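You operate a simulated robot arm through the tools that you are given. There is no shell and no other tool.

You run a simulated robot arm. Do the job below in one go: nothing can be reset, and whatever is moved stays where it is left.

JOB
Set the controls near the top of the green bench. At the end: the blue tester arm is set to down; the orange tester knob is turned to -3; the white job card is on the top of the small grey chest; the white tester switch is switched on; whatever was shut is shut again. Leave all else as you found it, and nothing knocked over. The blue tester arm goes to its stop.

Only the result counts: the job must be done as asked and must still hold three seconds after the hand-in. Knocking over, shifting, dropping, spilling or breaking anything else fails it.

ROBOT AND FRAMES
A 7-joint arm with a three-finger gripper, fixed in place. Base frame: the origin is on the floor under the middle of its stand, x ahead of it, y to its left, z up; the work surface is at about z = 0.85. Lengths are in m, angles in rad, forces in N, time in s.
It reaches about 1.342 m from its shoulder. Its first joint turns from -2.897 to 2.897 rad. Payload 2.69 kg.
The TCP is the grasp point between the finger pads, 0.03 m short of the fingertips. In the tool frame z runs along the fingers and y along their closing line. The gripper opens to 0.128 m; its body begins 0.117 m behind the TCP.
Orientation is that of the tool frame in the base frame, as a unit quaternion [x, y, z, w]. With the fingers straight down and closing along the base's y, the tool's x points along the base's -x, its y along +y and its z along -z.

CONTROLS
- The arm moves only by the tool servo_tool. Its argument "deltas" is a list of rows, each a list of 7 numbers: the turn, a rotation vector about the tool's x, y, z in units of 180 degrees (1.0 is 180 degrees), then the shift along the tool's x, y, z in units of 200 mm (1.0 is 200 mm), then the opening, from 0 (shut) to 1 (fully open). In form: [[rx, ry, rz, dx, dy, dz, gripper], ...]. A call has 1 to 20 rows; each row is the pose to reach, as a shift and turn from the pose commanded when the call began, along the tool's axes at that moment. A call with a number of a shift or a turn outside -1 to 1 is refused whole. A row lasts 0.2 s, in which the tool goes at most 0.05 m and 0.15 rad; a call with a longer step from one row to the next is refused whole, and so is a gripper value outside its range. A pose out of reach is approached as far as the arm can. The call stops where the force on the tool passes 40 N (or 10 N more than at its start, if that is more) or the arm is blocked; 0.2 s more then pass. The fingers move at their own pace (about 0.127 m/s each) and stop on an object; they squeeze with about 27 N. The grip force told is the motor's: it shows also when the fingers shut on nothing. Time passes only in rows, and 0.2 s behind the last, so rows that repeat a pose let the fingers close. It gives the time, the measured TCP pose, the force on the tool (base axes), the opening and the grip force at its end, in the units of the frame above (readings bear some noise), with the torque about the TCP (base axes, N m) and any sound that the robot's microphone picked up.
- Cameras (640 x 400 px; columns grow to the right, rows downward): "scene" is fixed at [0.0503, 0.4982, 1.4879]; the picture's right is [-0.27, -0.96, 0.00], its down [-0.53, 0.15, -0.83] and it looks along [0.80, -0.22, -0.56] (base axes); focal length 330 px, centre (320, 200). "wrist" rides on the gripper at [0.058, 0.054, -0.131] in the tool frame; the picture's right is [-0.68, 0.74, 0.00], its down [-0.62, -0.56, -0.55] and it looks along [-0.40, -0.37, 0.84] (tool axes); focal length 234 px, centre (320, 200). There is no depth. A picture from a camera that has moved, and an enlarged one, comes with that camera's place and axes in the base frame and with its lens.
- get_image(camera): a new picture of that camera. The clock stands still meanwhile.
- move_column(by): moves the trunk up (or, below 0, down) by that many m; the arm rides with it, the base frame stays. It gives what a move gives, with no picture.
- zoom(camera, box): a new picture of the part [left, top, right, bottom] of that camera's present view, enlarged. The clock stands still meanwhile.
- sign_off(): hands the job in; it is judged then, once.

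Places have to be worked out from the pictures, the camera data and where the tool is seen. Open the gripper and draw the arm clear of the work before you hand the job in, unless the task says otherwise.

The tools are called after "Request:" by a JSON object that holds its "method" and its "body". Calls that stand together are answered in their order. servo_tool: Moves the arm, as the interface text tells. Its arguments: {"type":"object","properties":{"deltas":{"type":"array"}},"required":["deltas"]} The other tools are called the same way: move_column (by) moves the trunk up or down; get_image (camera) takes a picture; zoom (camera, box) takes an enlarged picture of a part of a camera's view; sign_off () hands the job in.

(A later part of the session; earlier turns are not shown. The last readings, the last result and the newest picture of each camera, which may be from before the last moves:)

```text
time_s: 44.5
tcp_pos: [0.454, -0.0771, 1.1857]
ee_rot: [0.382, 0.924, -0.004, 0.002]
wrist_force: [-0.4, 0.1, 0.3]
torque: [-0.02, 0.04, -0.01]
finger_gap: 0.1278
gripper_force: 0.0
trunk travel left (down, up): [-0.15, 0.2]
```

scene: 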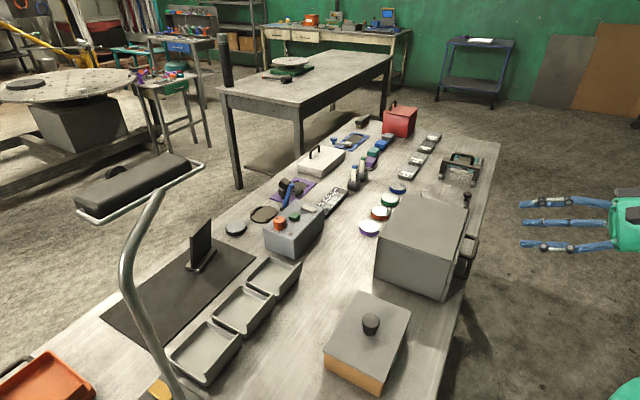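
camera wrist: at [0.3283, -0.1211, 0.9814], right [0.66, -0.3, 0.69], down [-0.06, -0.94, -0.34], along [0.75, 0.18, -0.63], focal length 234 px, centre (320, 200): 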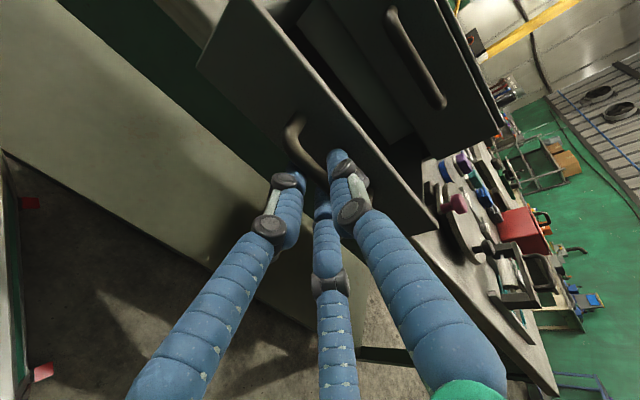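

Request:
{"method": "servo_tool", "body": {"deltas": [[0, 0, -0.031, 0.097, 0.08, 0, 1], [0, 0, -0.062, 0.194, 0.16, 0, 1], [0, 0, -0.093, 0.29, 0.24, 0, 1], [0, 0, -0.125, 0.39, 0.32, 0, 1], [0, 0, -0.156, 0.485, 0.4, 0, 1], [0, 0, -0.187, 0.58, 0.48, 0, 1], [0, 0, -0.218, 0.68, 0.56, 0, 1], [0, 0, -0.249, 0.777, 0.637, 0, 1]]}}

Request:
{"method": "get_image", "body": {"camera": "wrist"}}

```text
time_s: 46.2
tcp_pos: [0.4326, 0.1222, 1.1848]
ee_rot: [-0.001, 1.0, -0.003, 0.0]
wrist_force: [-0.6, -0.4, 0.1]
torque: [0.04, -0.01, -0.01]
finger_gap: 0.1279
gripper_force: 0.1
trunk travel left (down, up): [-0.15, 0.2]
```

```text
taken
camera wrist: at [0.3745, 0.1779, 1.315], right [0.68, 0.74, 0.0], down [0.62, -0.56, 0.55], along [0.41, -0.38, -0.83], focal length 234 px, centre (320, 200)
```

wrist: 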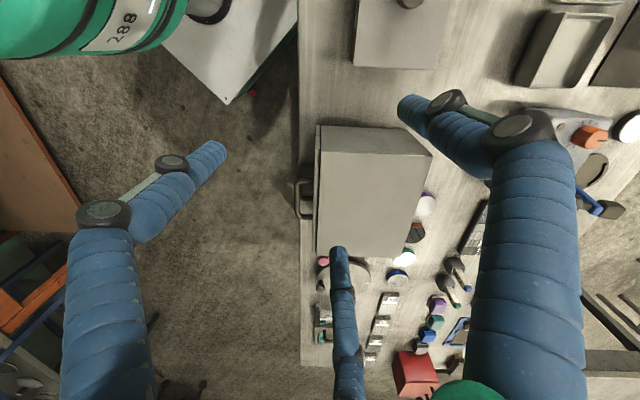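

I move over the lidded box, keeping about 150 mm above its knob.

Request:
{"method": "servo_tool", "body": {"deltas": [[0, 0, 0, 0.025, 0.18, 0.06, 1], [0, 0, 0, 0.05, 0.36, 0.13, 1], [0, 0, 0, 0.075, 0.54, 0.2, 1], [0, 0, 0, 0.1, 0.71, 0.26, 1], [0, 0, 0, 0.123, 0.884, 0.325, 1]]}}

Request:
{"method": "get_image", "body": {"camera": "wrist"}}

Request:
{"method": "zoom", "body": {"camera": "wrist", "box": [240, 40, 400, 180]}}

Request:
{"method": "get_image", "body": {"camera": "scene"}}

```text
time_s: 47.5
tcp_pos: [0.4082, 0.2998, 1.1181]
ee_rot: [0.0, 1.0, -0.002, 0.001]
wrist_force: [0.5, -0.2, 0.6]
torque: [0.02, -0.04, 0.0]
finger_gap: 0.1281
gripper_force: 0.1
trunk travel left (down, up): [-0.15, 0.2]
```

```text
taken
camera wrist: at [0.3503, 0.3553, 1.2486], right [0.68, 0.74, 0.0], down [0.61, -0.56, 0.55], along [0.4, -0.38, -0.83], focal length 234 px, centre (320, 200)
```

wrist: 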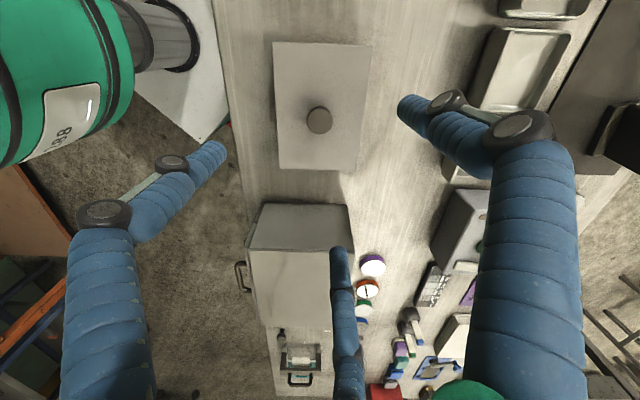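

```text
2.86 times, centred on (320, 110) of wrist
camera zoom: at [0.3503, 0.3553, 1.2486], right [0.68, 0.74, 0.0], down [0.61, -0.56, 0.55], along [0.4, -0.38, -0.83], focal length 669 px, centre (320, 457)
```

zoom: 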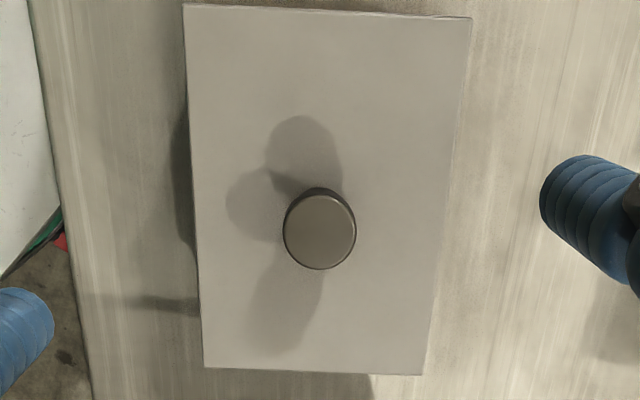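

```text
taken
```

scene: 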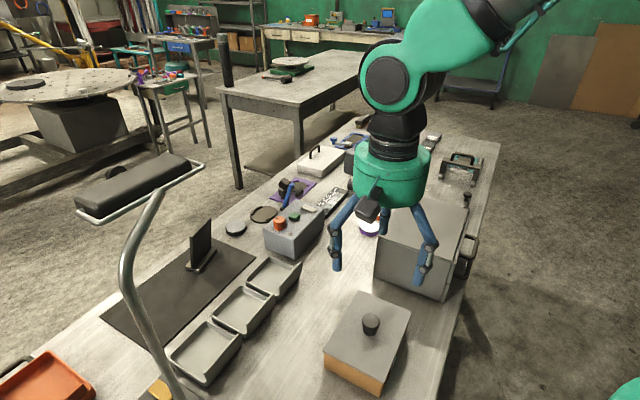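

The lid is a plain plate at z ≈ 0.908 with a 32 mm knob at (0.4066, 0.301), top about 0.943. I descend with fingers half open around the knob.

Request:
{"method": "servo_tool", "body": {"deltas": [[0, 0, 0, 0.008, 0.006, 0.15, 0.6], [0, 0, 0, 0.008, 0.006, 0.3, 0.5], [0, 0, 0, 0.008, 0.006, 0.45, 0.5], [0, 0, 0, 0.008, 0.006, 0.6, 0.5], [0, 0, 0, 0.008, 0.006, 0.72, 0.5], [0, 0, 0, 0.008, 0.006, 0.8, 0.5], [0, 0, 0, 0.008, 0.006, 0.86, 0.5]]}}

Request:
{"method": "zoom", "body": {"camera": "wrist", "box": [240, 90, 400, 230]}}

Request:
{"method": "zoom", "body": {"camera": "scene", "box": [320, 260, 420, 350]}}

```text
time_s: 49.0
tcp_pos: [0.407, 0.3007, 0.9462]
ee_rot: [0.0, 1.0, -0.003, 0.0]
wrist_force: [0.2, -0.7, -0.9]
torque: [0.0, -0.03, -0.01]
finger_gap: 0.064
gripper_force: 0.2
trunk travel left (down, up): [-0.15, 0.2]
```

```text
2.86 times, centred on (320, 160) of wrist
camera zoom: at [0.3494, 0.355, 1.0764], right [0.68, 0.74, 0.0], down [0.61, -0.56, 0.55], along [0.4, -0.38, -0.83], focal length 669 px, centre (320, 314)
```

zoom: 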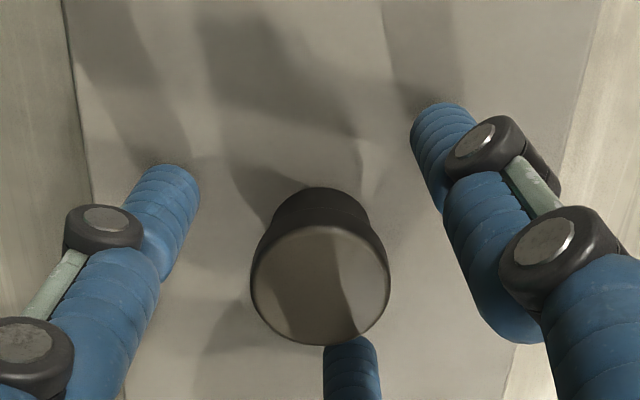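

```text
4.44 times, centred on (370, 305) of scene
camera zoom: at [0.0503, 0.4982, 1.4879], right [-0.27, -0.96, 0.0], down [-0.53, 0.15, -0.83], along [0.8, -0.22, -0.56], focal length 1467 px, centre (98, -267)
```

zoom: 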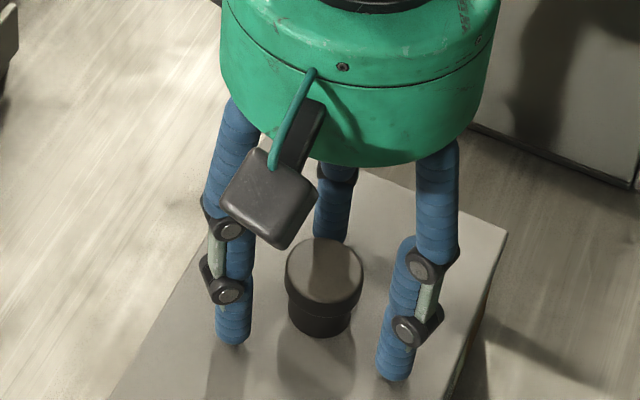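

The fingers surround the knob with tips just above the lid. I close on it.

Request:
{"method": "servo_tool", "body": {"deltas": [[0, 0, 0, 0, 0, 0, 0.3], [0, 0, 0, 0, 0, 0, 0.1], [0, 0, 0, 0, 0, 0, 0], [0, 0, 0, 0, 0, 0, 0], [0, 0, 0, 0, 0, 0, 0]]}}

Request:
{"method": "zoom", "body": {"camera": "wrist", "box": [240, 90, 400, 230]}}

Request:
{"method": "zoom", "body": {"camera": "scene", "box": [310, 270, 430, 400]}}

```text
time_s: 50.2
tcp_pos: [0.4076, 0.299, 0.9465]
ee_rot: [0.001, 1.0, -0.003, 0.0]
wrist_force: [-0.1, 0.1, 0.1]
torque: [0.01, -0.02, 0.04]
finger_gap: 0.0298
gripper_force: 26.9
trunk travel left (down, up): [-0.15, 0.2]
heard: snap
```

```text
2.86 times, centred on (320, 160) of wrist
camera zoom: at [0.3495, 0.355, 1.0766], right [0.68, 0.74, 0.0], down [0.61, -0.56, 0.55], along [0.4, -0.38, -0.83], focal length 669 px, centre (320, 314)
```

zoom: 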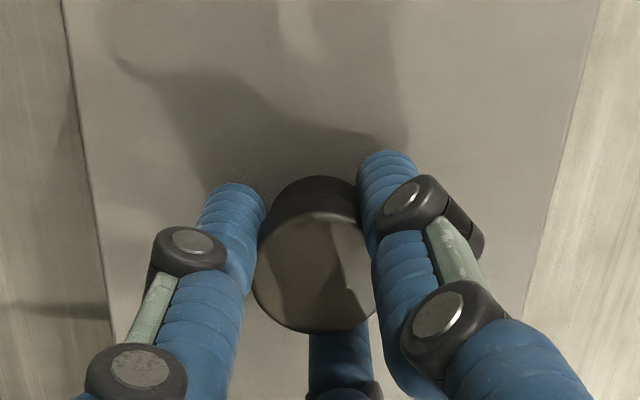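

```text
3.08 times, centred on (370, 335) of scene
camera zoom: at [0.0503, 0.4982, 1.4879], right [-0.27, -0.96, 0.0], down [-0.53, 0.15, -0.83], along [0.8, -0.22, -0.56], focal length 1016 px, centre (166, -215)
```

zoom: 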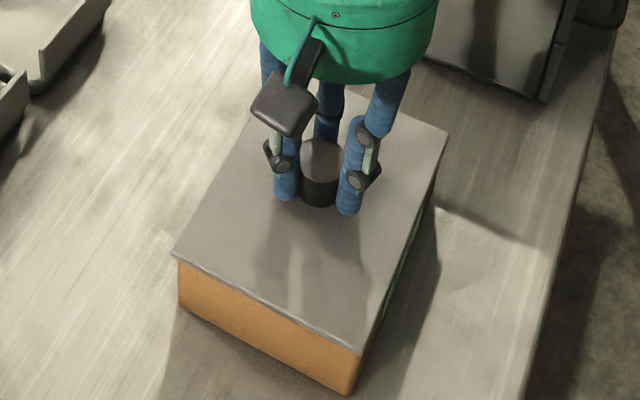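

The knob is held (a snap was heard as the fingers seated). I lift the lid slowly by 40 mm and check.

Request:
{"method": "servo_tool", "body": {"deltas": [[0, 0, 0, 0, 0, -0.025, 0], [0, 0, 0, 0, 0, -0.05, 0], [0, 0, 0, 0, 0, -0.1, 0], [0, 0, 0, 0, 0, -0.15, 0], [0, 0, 0, 0, 0, -0.2, 0]]}}

Request:
{"method": "get_image", "body": {"camera": "scene"}}

Request:
{"method": "zoom", "body": {"camera": "scene", "box": [300, 250, 430, 400]}}

```text
time_s: 51.5
tcp_pos: [0.4068, 0.2997, 0.9862]
ee_rot: [-0.001, 1.0, -0.002, 0.0]
wrist_force: [0.2, 0.8, -0.6]
torque: [0.0, 0.0, 0.01]
finger_gap: 0.03
gripper_force: 27.0
trunk travel left (down, up): [-0.15, 0.2]
```

```text
taken
```

scene: 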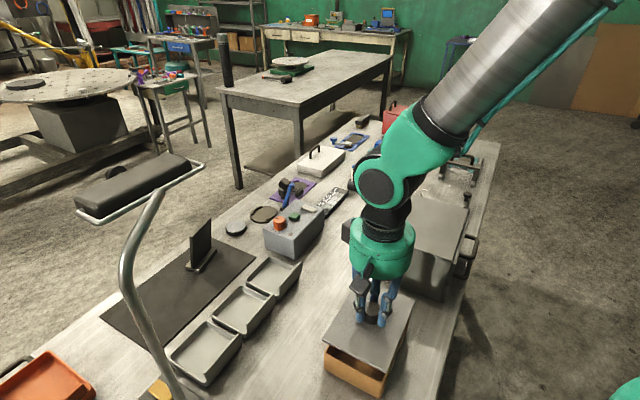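

```text
2.67 times, centred on (365, 325) of scene
camera zoom: at [0.0503, 0.4982, 1.4879], right [-0.27, -0.96, 0.0], down [-0.53, 0.15, -0.83], along [0.8, -0.22, -0.56], focal length 880 px, centre (200, -133)
```

zoom: 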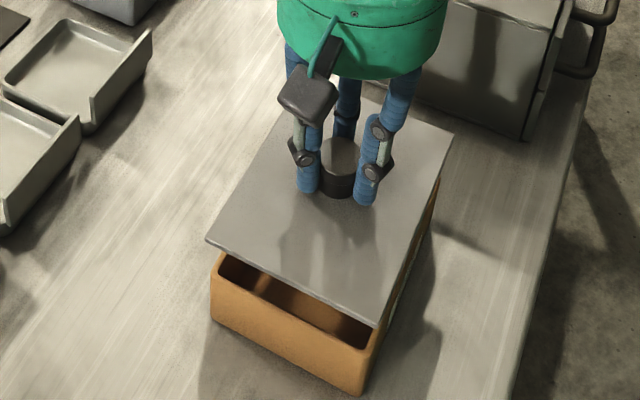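

The lid comes off cleanly. I raise it more and carry it 140 mm toward the bench middle so I can see inside the box.

Request:
{"method": "servo_tool", "body": {"deltas": [[0, 0, 0, 0, 0, -0.1, 0], [0, 0, 0, 0, 0, -0.2, 0], [0, 0, 0, 0, 0, -0.3, 0], [0, 0, 0, -0.08, 0.08, -0.3, 0], [0, 0, 0, -0.18, 0.18, -0.3, 0], [0, 0, 0, -0.28, 0.28, -0.3, 0], [0, 0, 0, -0.38, 0.39, -0.3, 0], [0, 0, 0, -0.45, 0.46, -0.3, 0], [0, 0, 0, -0.488, 0.502, -0.3, 0]]}}

Request:
{"method": "get_image", "body": {"camera": "scene"}}

Request:
{"method": "zoom", "body": {"camera": "scene", "box": [300, 260, 430, 400]}}

Request:
{"method": "get_image", "body": {"camera": "wrist"}}

```text
time_s: 53.5
tcp_pos: [0.5056, 0.399, 1.046]
ee_rot: [0.0, 1.0, -0.003, 0.0]
wrist_force: [0.7, 0.0, -1.5]
torque: [0.0, 0.01, -0.02]
finger_gap: 0.03
gripper_force: 27.5
trunk travel left (down, up): [-0.15, 0.2]
```

```text
taken
```

scene: 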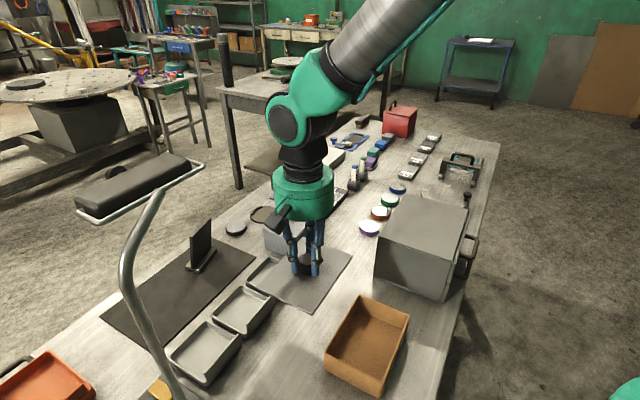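

```text
2.86 times, centred on (365, 330) of scene
camera zoom: at [0.0503, 0.4982, 1.4879], right [-0.27, -0.96, 0.0], down [-0.53, 0.15, -0.83], along [0.8, -0.22, -0.56], focal length 943 px, centre (191, -171)
```

zoom: 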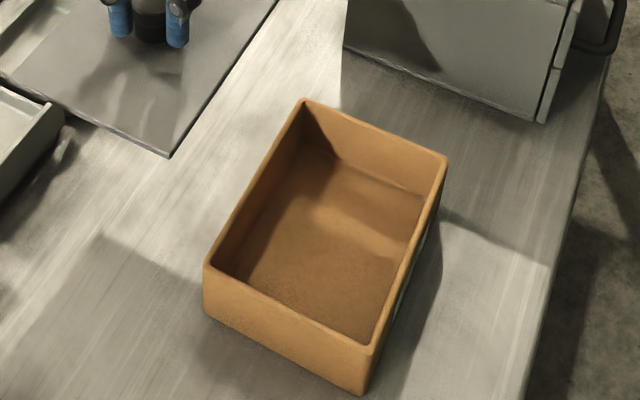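

```text
taken
camera wrist: at [0.4472, 0.4554, 1.1766], right [0.68, 0.74, 0.0], down [0.62, -0.56, 0.55], along [0.4, -0.38, -0.83], focal length 234 px, centre (320, 200)
```

wrist: 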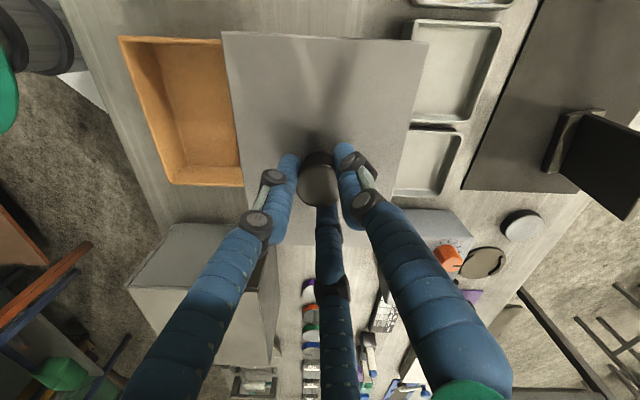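

The box is empty too, so I put its lid back exactly the way it came: back over, down 100 mm, then release.

Request:
{"method": "servo_tool", "body": {"deltas": [[0, 0, 0, 0.06, -0.06, 0, 0], [0, 0, 0, 0.16, -0.165, 0, 0], [0, 0, 0, 0.26, -0.268, 0, 0], [0, 0, 0, 0.36, -0.37, 0, 0], [0, 0, 0, 0.44, -0.453, 0, 0], [0, 0, 0, 0.488, -0.502, 0, 0], [0, 0, 0, 0.488, -0.502, 0.1, 0], [0, 0, 0, 0.488, -0.502, 0.2, 0], [0, 0, 0, 0.488, -0.502, 0.3, 0], [0, 0, 0, 0.488, -0.502, 0.38, 0]]}}

Request:
{"method": "zoom", "body": {"camera": "scene", "box": [300, 260, 430, 400]}}

```text
time_s: 55.6
tcp_pos: [0.4056, 0.2995, 0.9704]
ee_rot: [0.0, 1.0, -0.003, 0.0]
wrist_force: [0.1, -0.7, -0.8]
torque: [0.02, 0.04, -0.01]
finger_gap: 0.0296
gripper_force: 26.5
trunk travel left (down, up): [-0.15, 0.2]
```

```text
2.86 times, centred on (365, 330) of scene
camera zoom: at [0.0503, 0.4982, 1.4879], right [-0.27, -0.96, 0.0], down [-0.53, 0.15, -0.83], along [0.8, -0.22, -0.56], focal length 943 px, centre (191, -171)
```

zoom: 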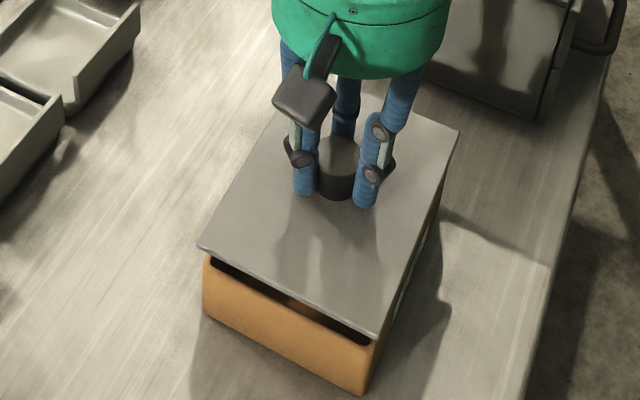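

Request:
{"method": "servo_tool", "body": {"deltas": [[0, 0, 0, 0, 0, 0.03, 0], [0, 0, 0, 0, 0, 0.06, 0], [0, 0, 0, 0, 0, 0.09, 0], [0, 0, 0, 0, 0, 0.11, 0], [0, 0, 0, 0, 0, 0.12, 0], [0, 0, 0, 0, 0, 0.12, 0]]}}

Request:
{"method": "zoom", "body": {"camera": "scene", "box": [300, 260, 430, 400]}}

```text
time_s: 57.0
tcp_pos: [0.4072, 0.2985, 0.9468]
ee_rot: [0.0, 1.0, -0.003, 0.0]
wrist_force: [0.2, -0.1, -1.1]
torque: [0.0, 0.01, -0.01]
finger_gap: 0.0299
gripper_force: 27.6
trunk travel left (down, up): [-0.15, 0.2]
```

```text
2.86 times, centred on (365, 330) of scene
camera zoom: at [0.0503, 0.4982, 1.4879], right [-0.27, -0.96, 0.0], down [-0.53, 0.15, -0.83], along [0.8, -0.22, -0.56], focal length 943 px, centre (191, -171)
```

zoom: 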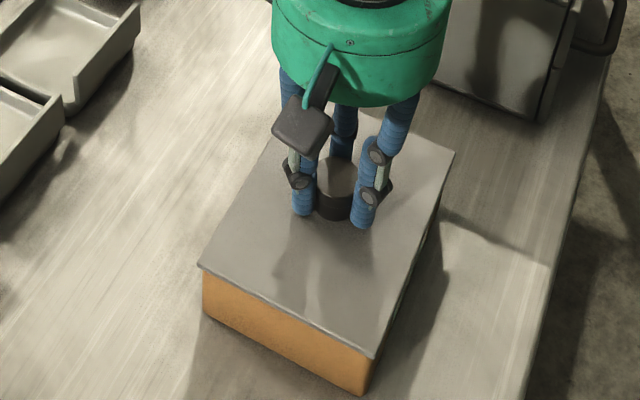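

The lid sits back on the box as before. I release and rise.

Request:
{"method": "servo_tool", "body": {"deltas": [[0, 0, 0, 0, 0, 0.003, 0.1], [0, 0, 0, 0, 0, 0.003, 0.3], [0, 0, 0, 0, 0, 0, 0.5], [0, 0, 0, 0, 0, 0, 0.5], [0, 0, 0, 0, 0, -0.2, 0.5], [0, 0, 0, 0, 0, -0.4, 0.6], [0, 0, 0, 0, 0, -0.6, 0.8], [0, 0, 0, 0, 0, -0.8, 1], [0, 0, 0, 0, 0, -1.0, 1]]}}

Request:
{"method": "zoom", "body": {"camera": "scene", "box": [300, 260, 430, 400]}}

Request:
{"method": "get_image", "body": {"camera": "wrist"}}

```text
time_s: 59.0
tcp_pos: [0.4062, 0.3007, 1.1479]
ee_rot: [0.0, 1.0, -0.002, 0.001]
wrist_force: [0.3, 0.7, -1.3]
torque: [0.01, -0.01, 0.03]
finger_gap: 0.1282
gripper_force: 0.0
trunk travel left (down, up): [-0.15, 0.2]
```

```text
2.86 times, centred on (365, 330) of scene
camera zoom: at [0.0503, 0.4982, 1.4879], right [-0.27, -0.96, 0.0], down [-0.53, 0.15, -0.83], along [0.8, -0.22, -0.56], focal length 943 px, centre (191, -171)
```

zoom: 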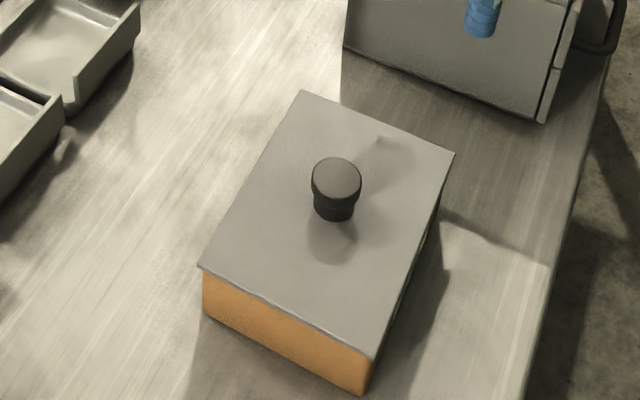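

```text
taken
camera wrist: at [0.3494, 0.3557, 1.2779], right [0.68, 0.74, 0.0], down [0.61, -0.56, 0.55], along [0.4, -0.38, -0.83], focal length 234 px, centre (320, 200)
```

wrist: 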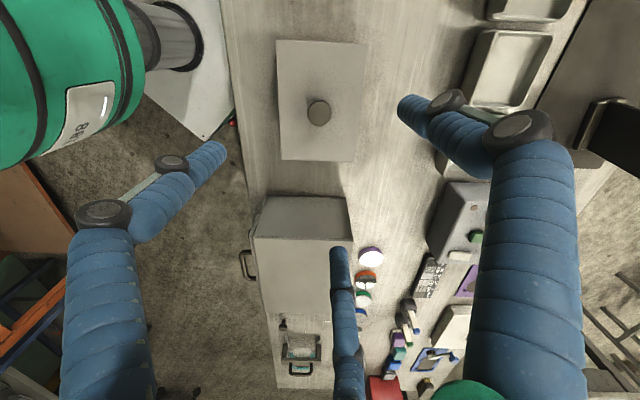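

Lid is properly back. Now I take a closer look at the flat white case and red box, and along the rest of the bench for the card.

Request:
{"method": "zoom", "body": {"camera": "scene", "box": [295, 140, 350, 185]}}

Request:
{"method": "zoom", "body": {"camera": "scene", "box": [375, 95, 425, 145]}}

Request:
{"method": "zoom", "body": {"camera": "scene", "box": [175, 210, 235, 280]}}

Request:
{"method": "zoom", "body": {"camera": "scene", "box": [430, 145, 500, 215]}}

Request:
{"method": "zoom", "body": {"camera": "scene", "box": [0, 330, 190, 400]}}

```text
8.89 times, centred on (322, 162) of scene
camera zoom: at [0.0503, 0.4982, 1.4879], right [-0.27, -0.96, 0.0], down [-0.53, 0.15, -0.83], along [0.8, -0.22, -0.56], focal length 2934 px, centre (298, 533)
```

zoom: 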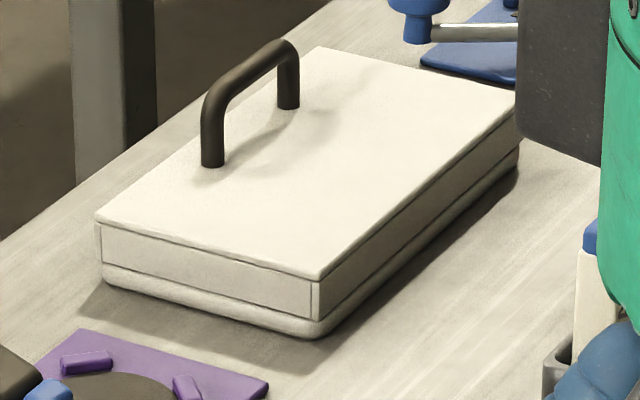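

```text
8.00 times, centred on (400, 120) of scene
camera zoom: at [0.0503, 0.4982, 1.4879], right [-0.27, -0.96, 0.0], down [-0.53, 0.15, -0.83], along [0.8, -0.22, -0.56], focal length 2640 px, centre (-320, 840)
```

zoom: 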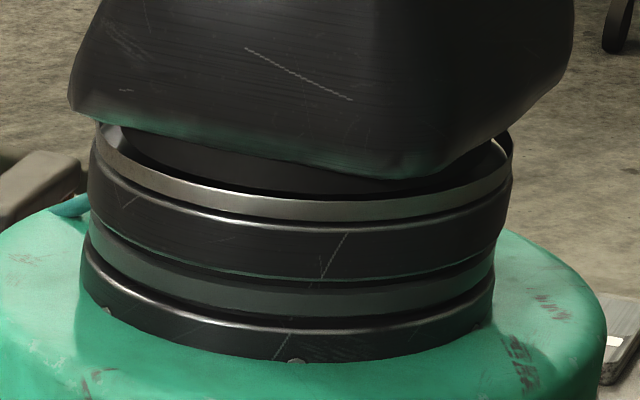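

```text
5.71 times, centred on (205, 245) of scene
camera zoom: at [0.0503, 0.4982, 1.4879], right [-0.27, -0.96, 0.0], down [-0.53, 0.15, -0.83], along [0.8, -0.22, -0.56], focal length 1886 px, centre (977, -57)
```

zoom: 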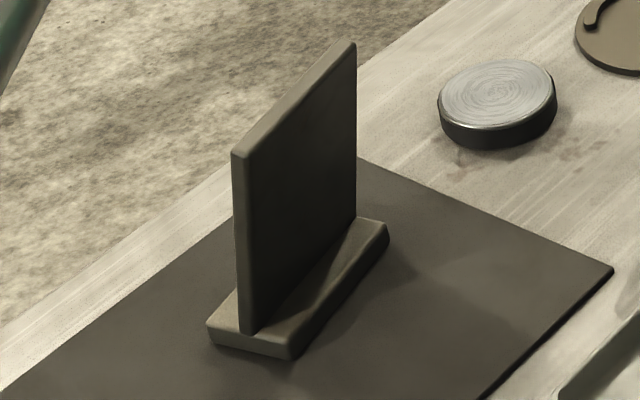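

```text
5.71 times, centred on (465, 180) of scene
camera zoom: at [0.0503, 0.4982, 1.4879], right [-0.27, -0.96, 0.0], down [-0.53, 0.15, -0.83], along [0.8, -0.22, -0.56], focal length 1886 px, centre (-509, 314)
```

zoom: 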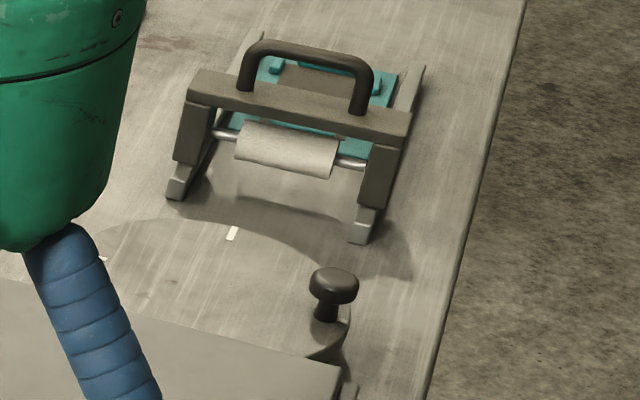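

```text
3.37 times, centred on (95, 365) of scene
camera zoom: at [0.0503, 0.4982, 1.4879], right [-0.27, -0.96, 0.0], down [-0.53, 0.15, -0.83], along [0.8, -0.22, -0.56], focal length 1112 px, centre (1078, -356)
```

zoom: 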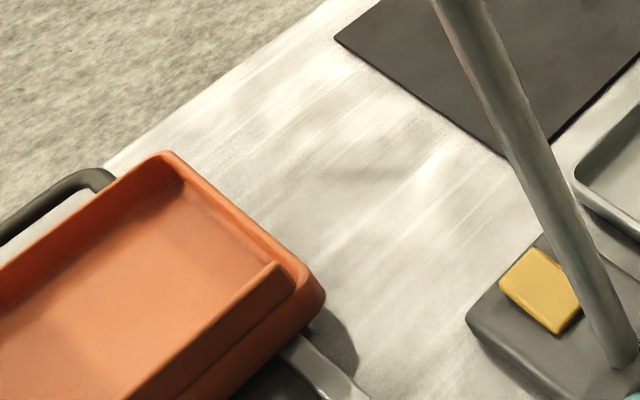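

No card in plain view; the flat white case (lid with a handle, about (1.17, 0.18)) is the remaining reachable shut container. I first do the tester: blue arm, then rocker, then knob. I go above the tester with fingers closed.

Request:
{"method": "servo_tool", "body": {"deltas": [[0, 0, -0.011, -0.12, 0, 0.02, 0.8], [0, 0, -0.022, -0.24, 0, 0.04, 0.5], [0, 0, -0.033, -0.36, 0, 0.06, 0.2], [0, 0, -0.045, -0.48, 0, 0.08, 0], [0, 0, -0.056, -0.6, 0, 0.1, 0], [0, 0, -0.067, -0.72, 0, 0.12, 0], [0, 0, -0.078, -0.84, 0, 0.14, 0], [0, 0, -0.089, -0.96, 0, 0.15, 0]]}}

```text
time_s: 60.9
tcp_pos: [0.5993, 0.2988, 1.1157]
ee_rot: [-0.139, 0.99, -0.002, 0.0]
wrist_force: [0.2, 0.1, 0.2]
torque: [-0.04, -0.03, -0.01]
finger_gap: 0.0021
gripper_force: 27.2
trunk travel left (down, up): [-0.15, 0.2]
```

Request:
{"method": "servo_tool", "body": {"deltas": [[0, 0, 0, -0.15, -0.045, 0.03, 0], [0, 0, 0, -0.3, -0.09, 0.06, 0], [0, 0, 0, -0.46, -0.137, 0.09, 0], [0, 0, 0, -0.61, -0.18, 0.12, 0], [0, 0, 0, -0.77, -0.23, 0.15, 0], [0, 0, 0, -0.92, -0.274, 0.18, 0]]}}

Request:
{"method": "get_image", "body": {"camera": "wrist"}}

Request:
{"method": "zoom", "body": {"camera": "scene", "box": [220, 100, 380, 260]}}

```text
time_s: 62.2
tcp_pos: [0.7917, 0.2971, 1.0799]
ee_rot: [-0.138, 0.99, -0.003, 0.0]
wrist_force: [-0.8, 0.1, 0.3]
torque: [0.04, -0.03, -0.02]
finger_gap: 0.0026
gripper_force: 26.5
trunk travel left (down, up): [-0.15, 0.2]
```

```text
taken
camera wrist: at [0.7202, 0.3348, 1.2103], right [0.45, 0.89, 0.0], down [0.75, -0.37, 0.55], along [0.49, -0.25, -0.83], focal length 234 px, centre (320, 200)
```

wrist: 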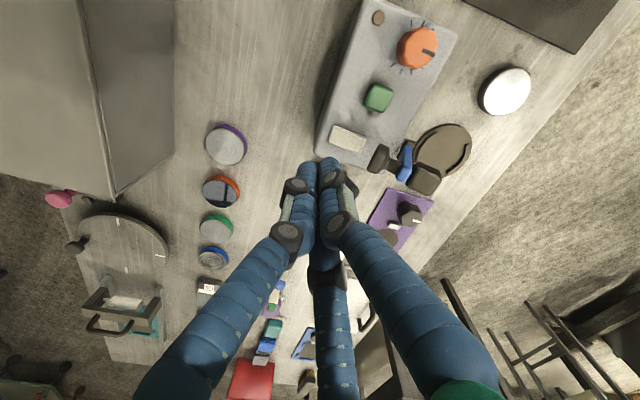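

```text
2.50 times, centred on (300, 180) of scene
camera zoom: at [0.0503, 0.4982, 1.4879], right [-0.27, -0.96, 0.0], down [-0.53, 0.15, -0.83], along [0.8, -0.22, -0.56], focal length 825 px, centre (370, 250)
```

zoom: 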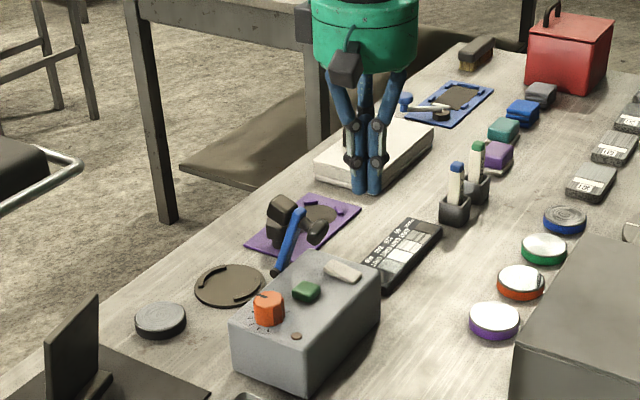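

Request:
{"method": "zoom", "body": {"camera": "wrist", "box": [320, 90, 480, 210]}}

```text
3.33 times, centred on (400, 150) of wrist
camera zoom: at [0.7202, 0.3348, 1.2103], right [0.45, 0.89, 0.0], down [0.75, -0.37, 0.55], along [0.49, -0.25, -0.83], focal length 781 px, centre (53, 367)
```

zoom: 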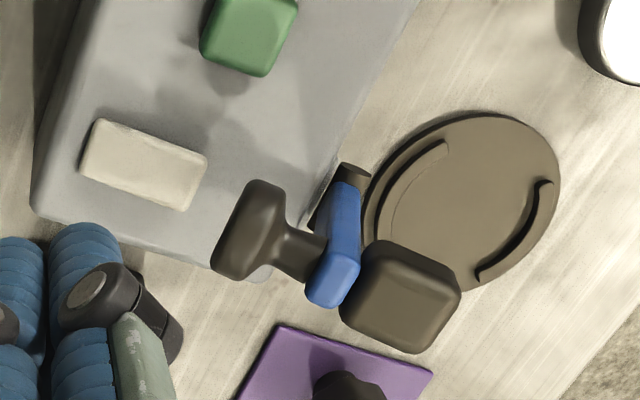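

The arm leans about 19° toward the robot, pivoting near (0.86, 0.39, 0.91), with the mushroom knob facing me. I lower the closed fingers on the robot side of it, tips at z ≈ 0.955.

Request:
{"method": "servo_tool", "body": {"deltas": [[0, 0, 0, 0.008, 0.013, 0.12, 0], [0, 0, 0, 0.008, 0.013, 0.24, 0], [0, 0, 0, 0.008, 0.013, 0.36, 0], [0, 0, 0, 0.008, 0.013, 0.475, 0]]}}

Request:
{"method": "zoom", "body": {"camera": "wrist", "box": [280, 120, 460, 260]}}

Request:
{"method": "zoom", "body": {"camera": "scene", "box": [240, 140, 360, 250]}}

```text
time_s: 63.2
tcp_pos: [0.7884, 0.2996, 0.9863]
ee_rot: [-0.139, 0.99, -0.002, 0.001]
wrist_force: [-0.1, 0.1, 0.3]
torque: [0.0, 0.03, 0.02]
finger_gap: 0.0021
gripper_force: 26.9
trunk travel left (down, up): [-0.15, 0.2]
```

```text
2.86 times, centred on (370, 190) of wrist
camera zoom: at [0.7179, 0.337, 1.116], right [0.45, 0.89, 0.0], down [0.75, -0.37, 0.55], along [0.49, -0.25, -0.83], focal length 669 px, centre (177, 229)
```

zoom: 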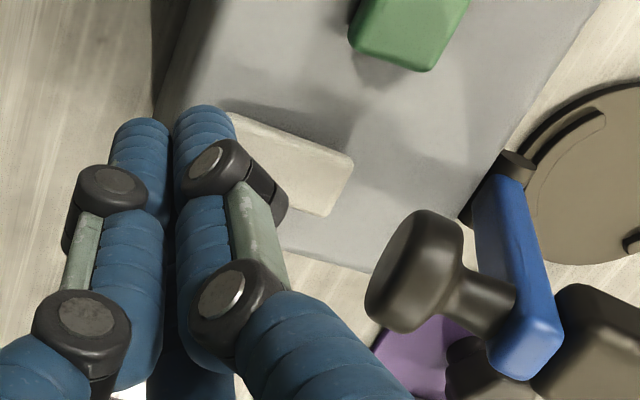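

```text
3.64 times, centred on (300, 195) of scene
camera zoom: at [0.0503, 0.4982, 1.4879], right [-0.27, -0.96, 0.0], down [-0.53, 0.15, -0.83], along [0.8, -0.22, -0.56], focal length 1200 px, centre (393, 218)
```

zoom: 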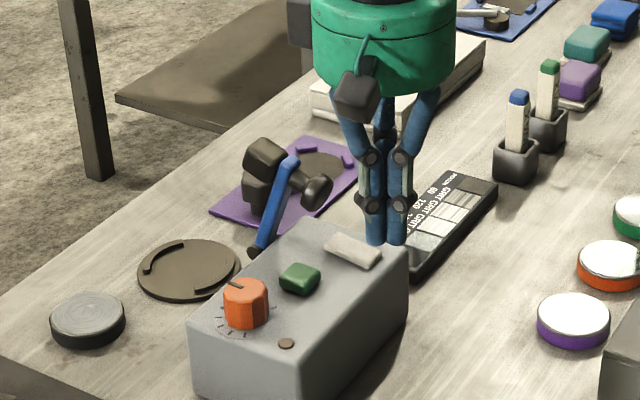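

Positioned. I push across the bench (+e2) in 10 mm steps to swing the arm over.

Request:
{"method": "servo_tool", "body": {"deltas": [[0, 0, 0, -0.043, 0.025, 0, 0], [0, 0, 0, -0.087, 0.05, 0, 0], [0, 0, 0, -0.13, 0.075, 0, 0], [0, 0, 0, -0.174, 0.099, 0, 0], [0, 0, 0, -0.217, 0.124, 0, 0], [0, 0, 0, -0.26, 0.149, 0, 0], [0, 0, 0, -0.304, 0.174, 0, 0], [0, 0, 0, -0.347, 0.199, 0, 0], [0, 0, 0, -0.39, 0.224, 0, 0], [0, 0, 0, -0.434, 0.2485, 0, 0]]}}

Request:
{"method": "zoom", "body": {"camera": "wrist", "box": [260, 120, 440, 260]}}

Request:
{"method": "zoom", "body": {"camera": "scene", "box": [240, 140, 360, 250]}}

```text
time_s: 65.5
tcp_pos: [0.8584, 0.3713, 0.9851]
ee_rot: [-0.139, 0.99, -0.003, 0.0]
wrist_force: [-0.1, 0.1, -0.5]
torque: [0.0, -0.05, -0.01]
finger_gap: 0.0021
gripper_force: 27.3
trunk travel left (down, up): [-0.15, 0.2]
```

```text
2.86 times, centred on (350, 190) of wrist
camera zoom: at [0.7877, 0.4081, 1.116], right [0.45, 0.89, 0.0], down [0.75, -0.37, 0.55], along [0.49, -0.25, -0.83], focal length 669 px, centre (234, 229)
```

zoom: 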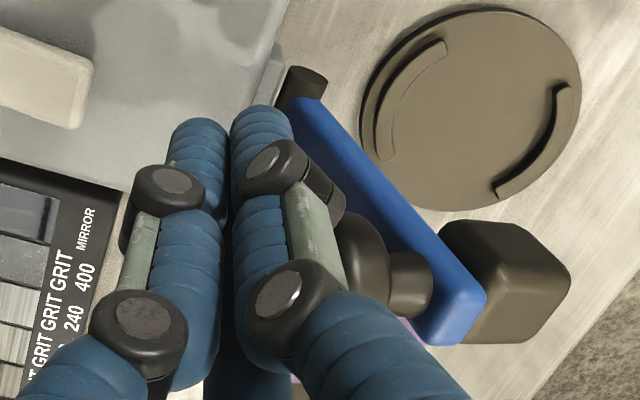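

```text
3.64 times, centred on (300, 195) of scene
camera zoom: at [0.0503, 0.4982, 1.4879], right [-0.27, -0.96, 0.0], down [-0.53, 0.15, -0.83], along [0.8, -0.22, -0.56], focal length 1200 px, centre (393, 218)
```

zoom: 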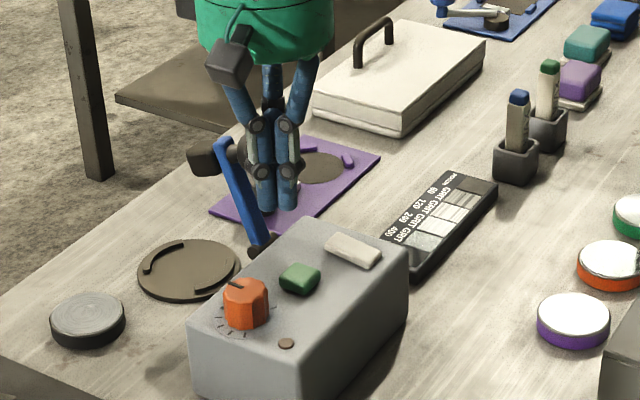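

The arm swings outward as expected with hardly any force. I keep pushing another 90 mm.

Request:
{"method": "servo_tool", "body": {"deltas": [[0, 0, 0, -0.043, 0.025, 0, 0], [0, 0, 0, -0.087, 0.05, 0, 0], [0, 0, 0, -0.13, 0.075, 0, 0], [0, 0, 0, -0.174, 0.099, 0, 0], [0, 0, 0, -0.217, 0.124, 0, 0], [0, 0, 0, -0.26, 0.149, 0, 0], [0, 0, 0, -0.304, 0.174, 0, 0], [0, 0, 0, -0.347, 0.199, 0, 0]]}}

Request:
{"method": "zoom", "body": {"camera": "wrist", "box": [260, 120, 440, 260]}}

Request:
{"method": "zoom", "body": {"camera": "scene", "box": [220, 140, 340, 250]}}

```text
time_s: 67.2
tcp_pos: [0.9148, 0.4282, 0.9866]
ee_rot: [-0.139, 0.99, -0.003, 0.0]
wrist_force: [-0.6, 0.6, 0.0]
torque: [0.04, -0.01, 0.01]
finger_gap: 0.0022
gripper_force: 27.7
trunk travel left (down, up): [-0.15, 0.2]
```

```text
2.86 times, centred on (350, 190) of wrist
camera zoom: at [0.8444, 0.4656, 1.1172], right [0.45, 0.89, 0.0], down [0.75, -0.37, 0.55], along [0.49, -0.25, -0.83], focal length 669 px, centre (234, 229)
```

zoom: 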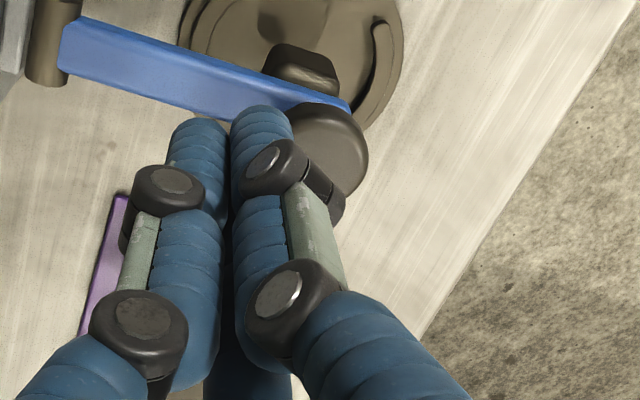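

```text
3.64 times, centred on (280, 195) of scene
camera zoom: at [0.0503, 0.4982, 1.4879], right [-0.27, -0.96, 0.0], down [-0.53, 0.15, -0.83], along [0.8, -0.22, -0.56], focal length 1200 px, centre (466, 218)
```

zoom: 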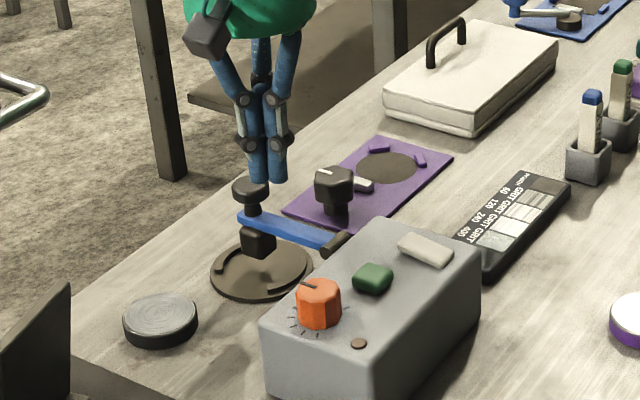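

The arm now lies out over the dark disc with its knob on top. I move above the knob and press down lightly to be sure it is at its stop.

Request:
{"method": "servo_tool", "body": {"deltas": [[0, 0, 0, 0, 0, -0.075, 0], [0, 0, 0, -0.065, 0.037, -0.075, 0], [0, 0, 0, -0.13, 0.0746, -0.075, 0], [0, 0, 0, -0.13, 0.0746, -0.03, 0]]}}

Request:
{"method": "zoom", "body": {"camera": "wrist", "box": [240, 110, 420, 250]}}

Request:
{"method": "zoom", "body": {"camera": "scene", "box": [250, 170, 310, 220]}}

```text
time_s: 68.2
tcp_pos: [0.9357, 0.4489, 0.9925]
ee_rot: [-0.14, 0.99, -0.003, 0.0]
wrist_force: [0.3, 0.0, 0.3]
torque: [-0.05, 0.05, 0.01]
finger_gap: 0.0019
gripper_force: 27.2
trunk travel left (down, up): [-0.15, 0.2]
```

```text
2.86 times, centred on (330, 180) of wrist
camera zoom: at [0.8655, 0.487, 1.1222], right [0.45, 0.89, 0.0], down [0.75, -0.37, 0.55], along [0.49, -0.25, -0.83], focal length 669 px, centre (291, 257)
```

zoom: 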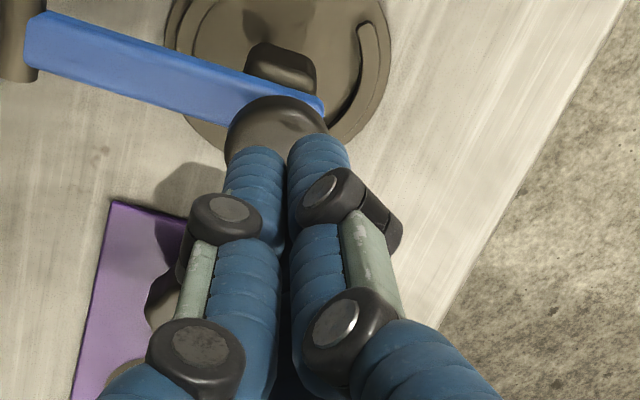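

```text
8.00 times, centred on (280, 195) of scene
camera zoom: at [0.0503, 0.4982, 1.4879], right [-0.27, -0.96, 0.0], down [-0.53, 0.15, -0.83], along [0.8, -0.22, -0.56], focal length 2640 px, centre (640, 240)
```

zoom: 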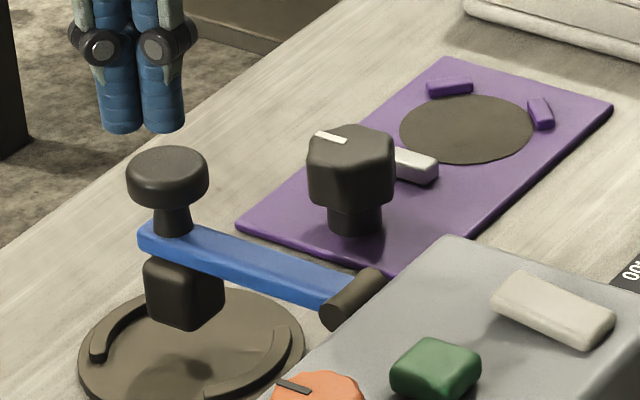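

The arm is about horizontal over the disc. I press down in small steps and watch the force.

Request:
{"method": "servo_tool", "body": {"deltas": [[0, 0, 0, 0.03, -0.02, 0.04, 0], [0, 0, 0, 0.03, -0.02, 0.08, 0], [0, 0, 0, 0.03, -0.02, 0.11, 0]]}}

Request:
{"method": "zoom", "body": {"camera": "scene", "box": [250, 170, 310, 220]}}

```text
time_s: 69.0
tcp_pos: [0.9301, 0.4432, 0.9709]
ee_rot: [-0.138, 0.99, -0.002, 0.0]
wrist_force: [-1.4, -0.5, 3.1]
torque: [-0.03, 0.01, -0.01]
finger_gap: 0.0023
gripper_force: 27.5
trunk travel left (down, up): [-0.15, 0.2]
```

```text
8.00 times, centred on (280, 195) of scene
camera zoom: at [0.0503, 0.4982, 1.4879], right [-0.27, -0.96, 0.0], down [-0.53, 0.15, -0.83], along [0.8, -0.22, -0.56], focal length 2640 px, centre (640, 240)
```

zoom: 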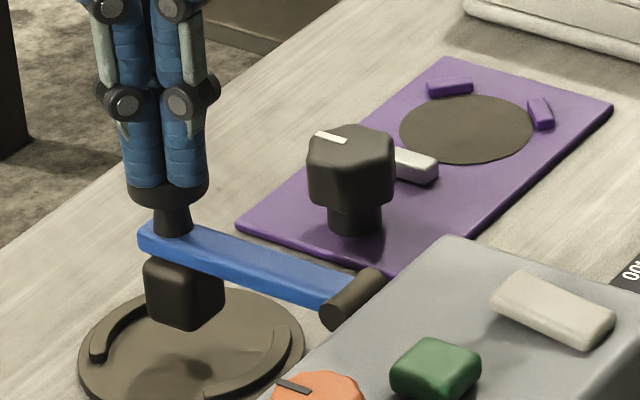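

Contact with 3 N and the arm hasn't moved. I press a few more millimetres.

Request:
{"method": "servo_tool", "body": {"deltas": [[0, 0, 0, 0, 0, 0.012, 0], [0, 0, 0, 0, 0, 0.025, 0], [0, 0, 0, 0, 0, 0.04, 0]]}}

Request:
{"method": "zoom", "body": {"camera": "scene", "box": [250, 170, 310, 220]}}

```text
time_s: 70.0
tcp_pos: [0.9343, 0.4443, 0.9699]
ee_rot: [-0.139, 0.99, 0.0, 0.007]
wrist_force: [4.1, 2.5, 12.2]
torque: [0.09, -0.24, 0.0]
finger_gap: 0.0022
gripper_force: 27.4
trunk travel left (down, up): [-0.15, 0.2]
stopped in row 3: the force on the tool passed its limit at 41 N (the readings are from after the stop); the commanded pose is now the measured one
```

```text
8.00 times, centred on (280, 195) of scene
camera zoom: at [0.0503, 0.4982, 1.4879], right [-0.27, -0.96, 0.0], down [-0.53, 0.15, -0.83], along [0.8, -0.22, -0.56], focal length 2640 px, centre (640, 240)
```

zoom: 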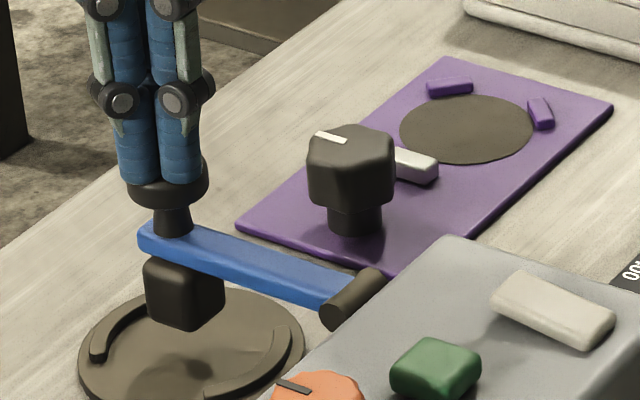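

A rigid stop at 41 N with no movement: the arm is at its down stop. I lift off and go above the rocker's raised far end, then take a look.

Request:
{"method": "servo_tool", "body": {"deltas": [[0, 0, 0, 0, 0, -0.13, 0], [0, 0, 0, 0, 0, -0.26, 0], [0, 0, 0, 0, 0, -0.4, 0], [0, 0, 0, 0.13, -0.08, -0.4, 0], [0, 0, 0, 0.26, -0.16, -0.4, 0], [0, 0, 0, 0.4, -0.24, -0.4, 0], [0, 0, 0, 0.53, -0.32, -0.4, 0], [0, 0, 0, 0.661, -0.401, -0.4, 0]]}}

Request:
{"method": "zoom", "body": {"camera": "scene", "box": [260, 150, 350, 240]}}

Request:
{"method": "zoom", "body": {"camera": "wrist", "box": [250, 70, 410, 210]}}

```text
time_s: 71.8
tcp_pos: [0.8258, 0.3313, 1.0476]
ee_rot: [-0.14, 0.99, -0.002, 0.003]
wrist_force: [0.1, -0.5, 0.5]
torque: [-0.04, 0.02, -0.01]
finger_gap: 0.0018
gripper_force: 27.0
trunk travel left (down, up): [-0.15, 0.2]
```

```text
4.44 times, centred on (305, 195) of scene
camera zoom: at [0.0503, 0.4982, 1.4879], right [-0.27, -0.96, 0.0], down [-0.53, 0.15, -0.83], along [0.8, -0.22, -0.56], focal length 1467 px, centre (387, 222)
```

zoom: 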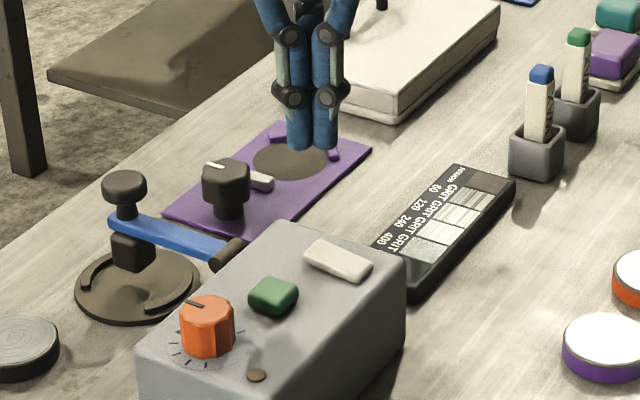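

```text
2.86 times, centred on (330, 140) of wrist
camera zoom: at [0.7549, 0.3687, 1.1764], right [0.45, 0.89, 0.0], down [0.74, -0.37, 0.55], along [0.5, -0.25, -0.83], focal length 669 px, centre (291, 371)
```

zoom: 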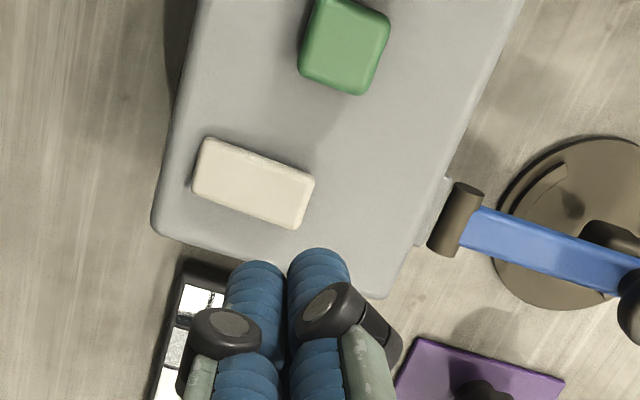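

The rocker runs from about (0.802, 0.307) to (0.834, 0.336). I descend to just above the far half of it.

Request:
{"method": "servo_tool", "body": {"deltas": [[0, 0, 0, -0.007, -0.008, 0.12, 0], [0, 0, 0, -0.007, -0.008, 0.24, 0], [0, 0, 0, -0.007, -0.008, 0.34, 0], [0, 0, 0, -0.007, -0.008, 0.37, 0]]}}

Request:
{"method": "zoom", "body": {"camera": "scene", "box": [280, 180, 340, 230]}}

Request:
{"method": "zoom", "body": {"camera": "wrist", "box": [280, 120, 380, 210]}}

```text
time_s: 72.8
tcp_pos: [0.8281, 0.3293, 0.9717]
ee_rot: [-0.139, 0.99, -0.002, 0.003]
wrist_force: [0.7, 0.4, -0.3]
torque: [0.01, 0.03, 0.02]
finger_gap: 0.0022
gripper_force: 27.4
trunk travel left (down, up): [-0.15, 0.2]
```

```text
8.00 times, centred on (310, 205) of scene
camera zoom: at [0.0503, 0.4982, 1.4879], right [-0.27, -0.96, 0.0], down [-0.53, 0.15, -0.83], along [0.8, -0.22, -0.56], focal length 2640 px, centre (400, 160)
```

zoom: 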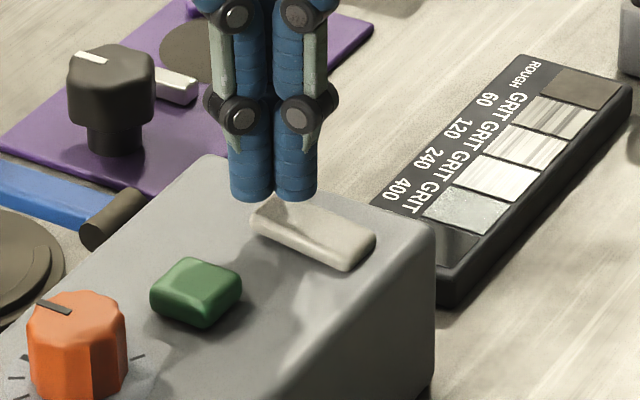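

```text
4.44 times, centred on (330, 165) of wrist
camera zoom: at [0.7578, 0.3675, 1.1025], right [0.45, 0.89, 0.0], down [0.74, -0.37, 0.55], along [0.5, -0.25, -0.83], focal length 1041 px, centre (276, 356)
```

zoom: 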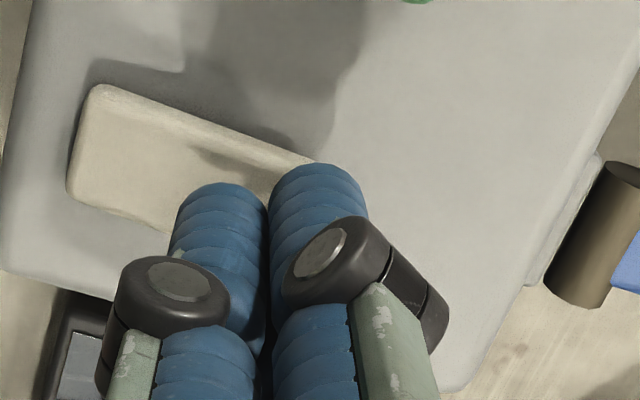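

The tips are just over the far end. I press down in small steps.

Request:
{"method": "servo_tool", "body": {"deltas": [[0, 0, 0, 0, 0, 0.015, 0], [0, 0, 0, 0, 0, 0.03, 0], [0, 0, 0, 0, 0, 0.045, 0]]}}

Request:
{"method": "zoom", "body": {"camera": "scene", "box": [280, 180, 340, 230]}}

```text
time_s: 73.6
tcp_pos: [0.83, 0.3309, 0.9627]
ee_rot: [-0.139, 0.99, -0.001, 0.002]
wrist_force: [-0.7, 1.0, 0.7]
torque: [0.01, 0.03, -0.01]
finger_gap: 0.0021
gripper_force: 27.1
trunk travel left (down, up): [-0.15, 0.2]
```

```text
8.00 times, centred on (310, 205) of scene
camera zoom: at [0.0503, 0.4982, 1.4879], right [-0.27, -0.96, 0.0], down [-0.53, 0.15, -0.83], along [0.8, -0.22, -0.56], focal length 2640 px, centre (400, 160)
```

zoom: 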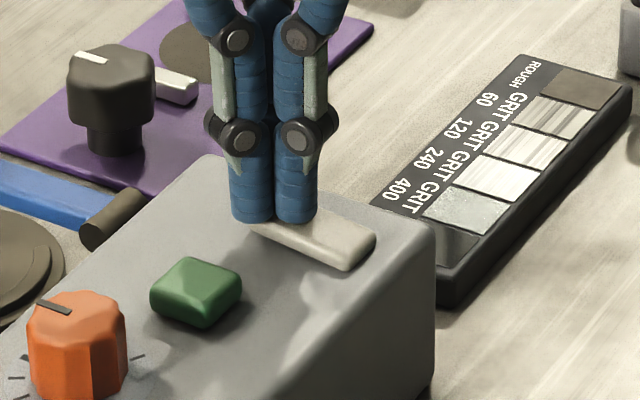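

Request:
{"method": "servo_tool", "body": {"deltas": [[0, 0, 0, 0, 0, 0.01, 0], [0, 0, 0, 0, 0, 0.02, 0], [0, 0, 0, 0, 0, 0.03, 0], [0, 0, 0, 0, 0, 0.03, 0]]}}

Request:
{"method": "zoom", "body": {"camera": "scene", "box": [280, 180, 340, 230]}}

```text
time_s: 74.6
tcp_pos: [0.8293, 0.3306, 0.9608]
ee_rot: [-0.139, 0.99, -0.001, 0.005]
wrist_force: [-6.0, 1.7, 27.3]
torque: [-0.25, 0.51, -0.12]
finger_gap: 0.0023
gripper_force: 31.6
trunk travel left (down, up): [-0.15, 0.2]
```

```text
8.00 times, centred on (310, 205) of scene
camera zoom: at [0.0503, 0.4982, 1.4879], right [-0.27, -0.96, 0.0], down [-0.53, 0.15, -0.83], along [0.8, -0.22, -0.56], focal length 2640 px, centre (400, 160)
```

zoom: 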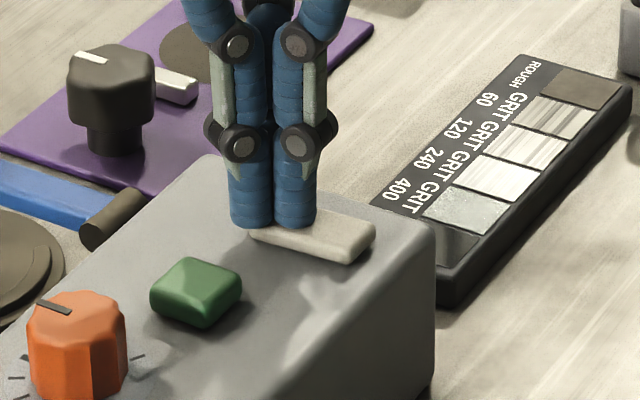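

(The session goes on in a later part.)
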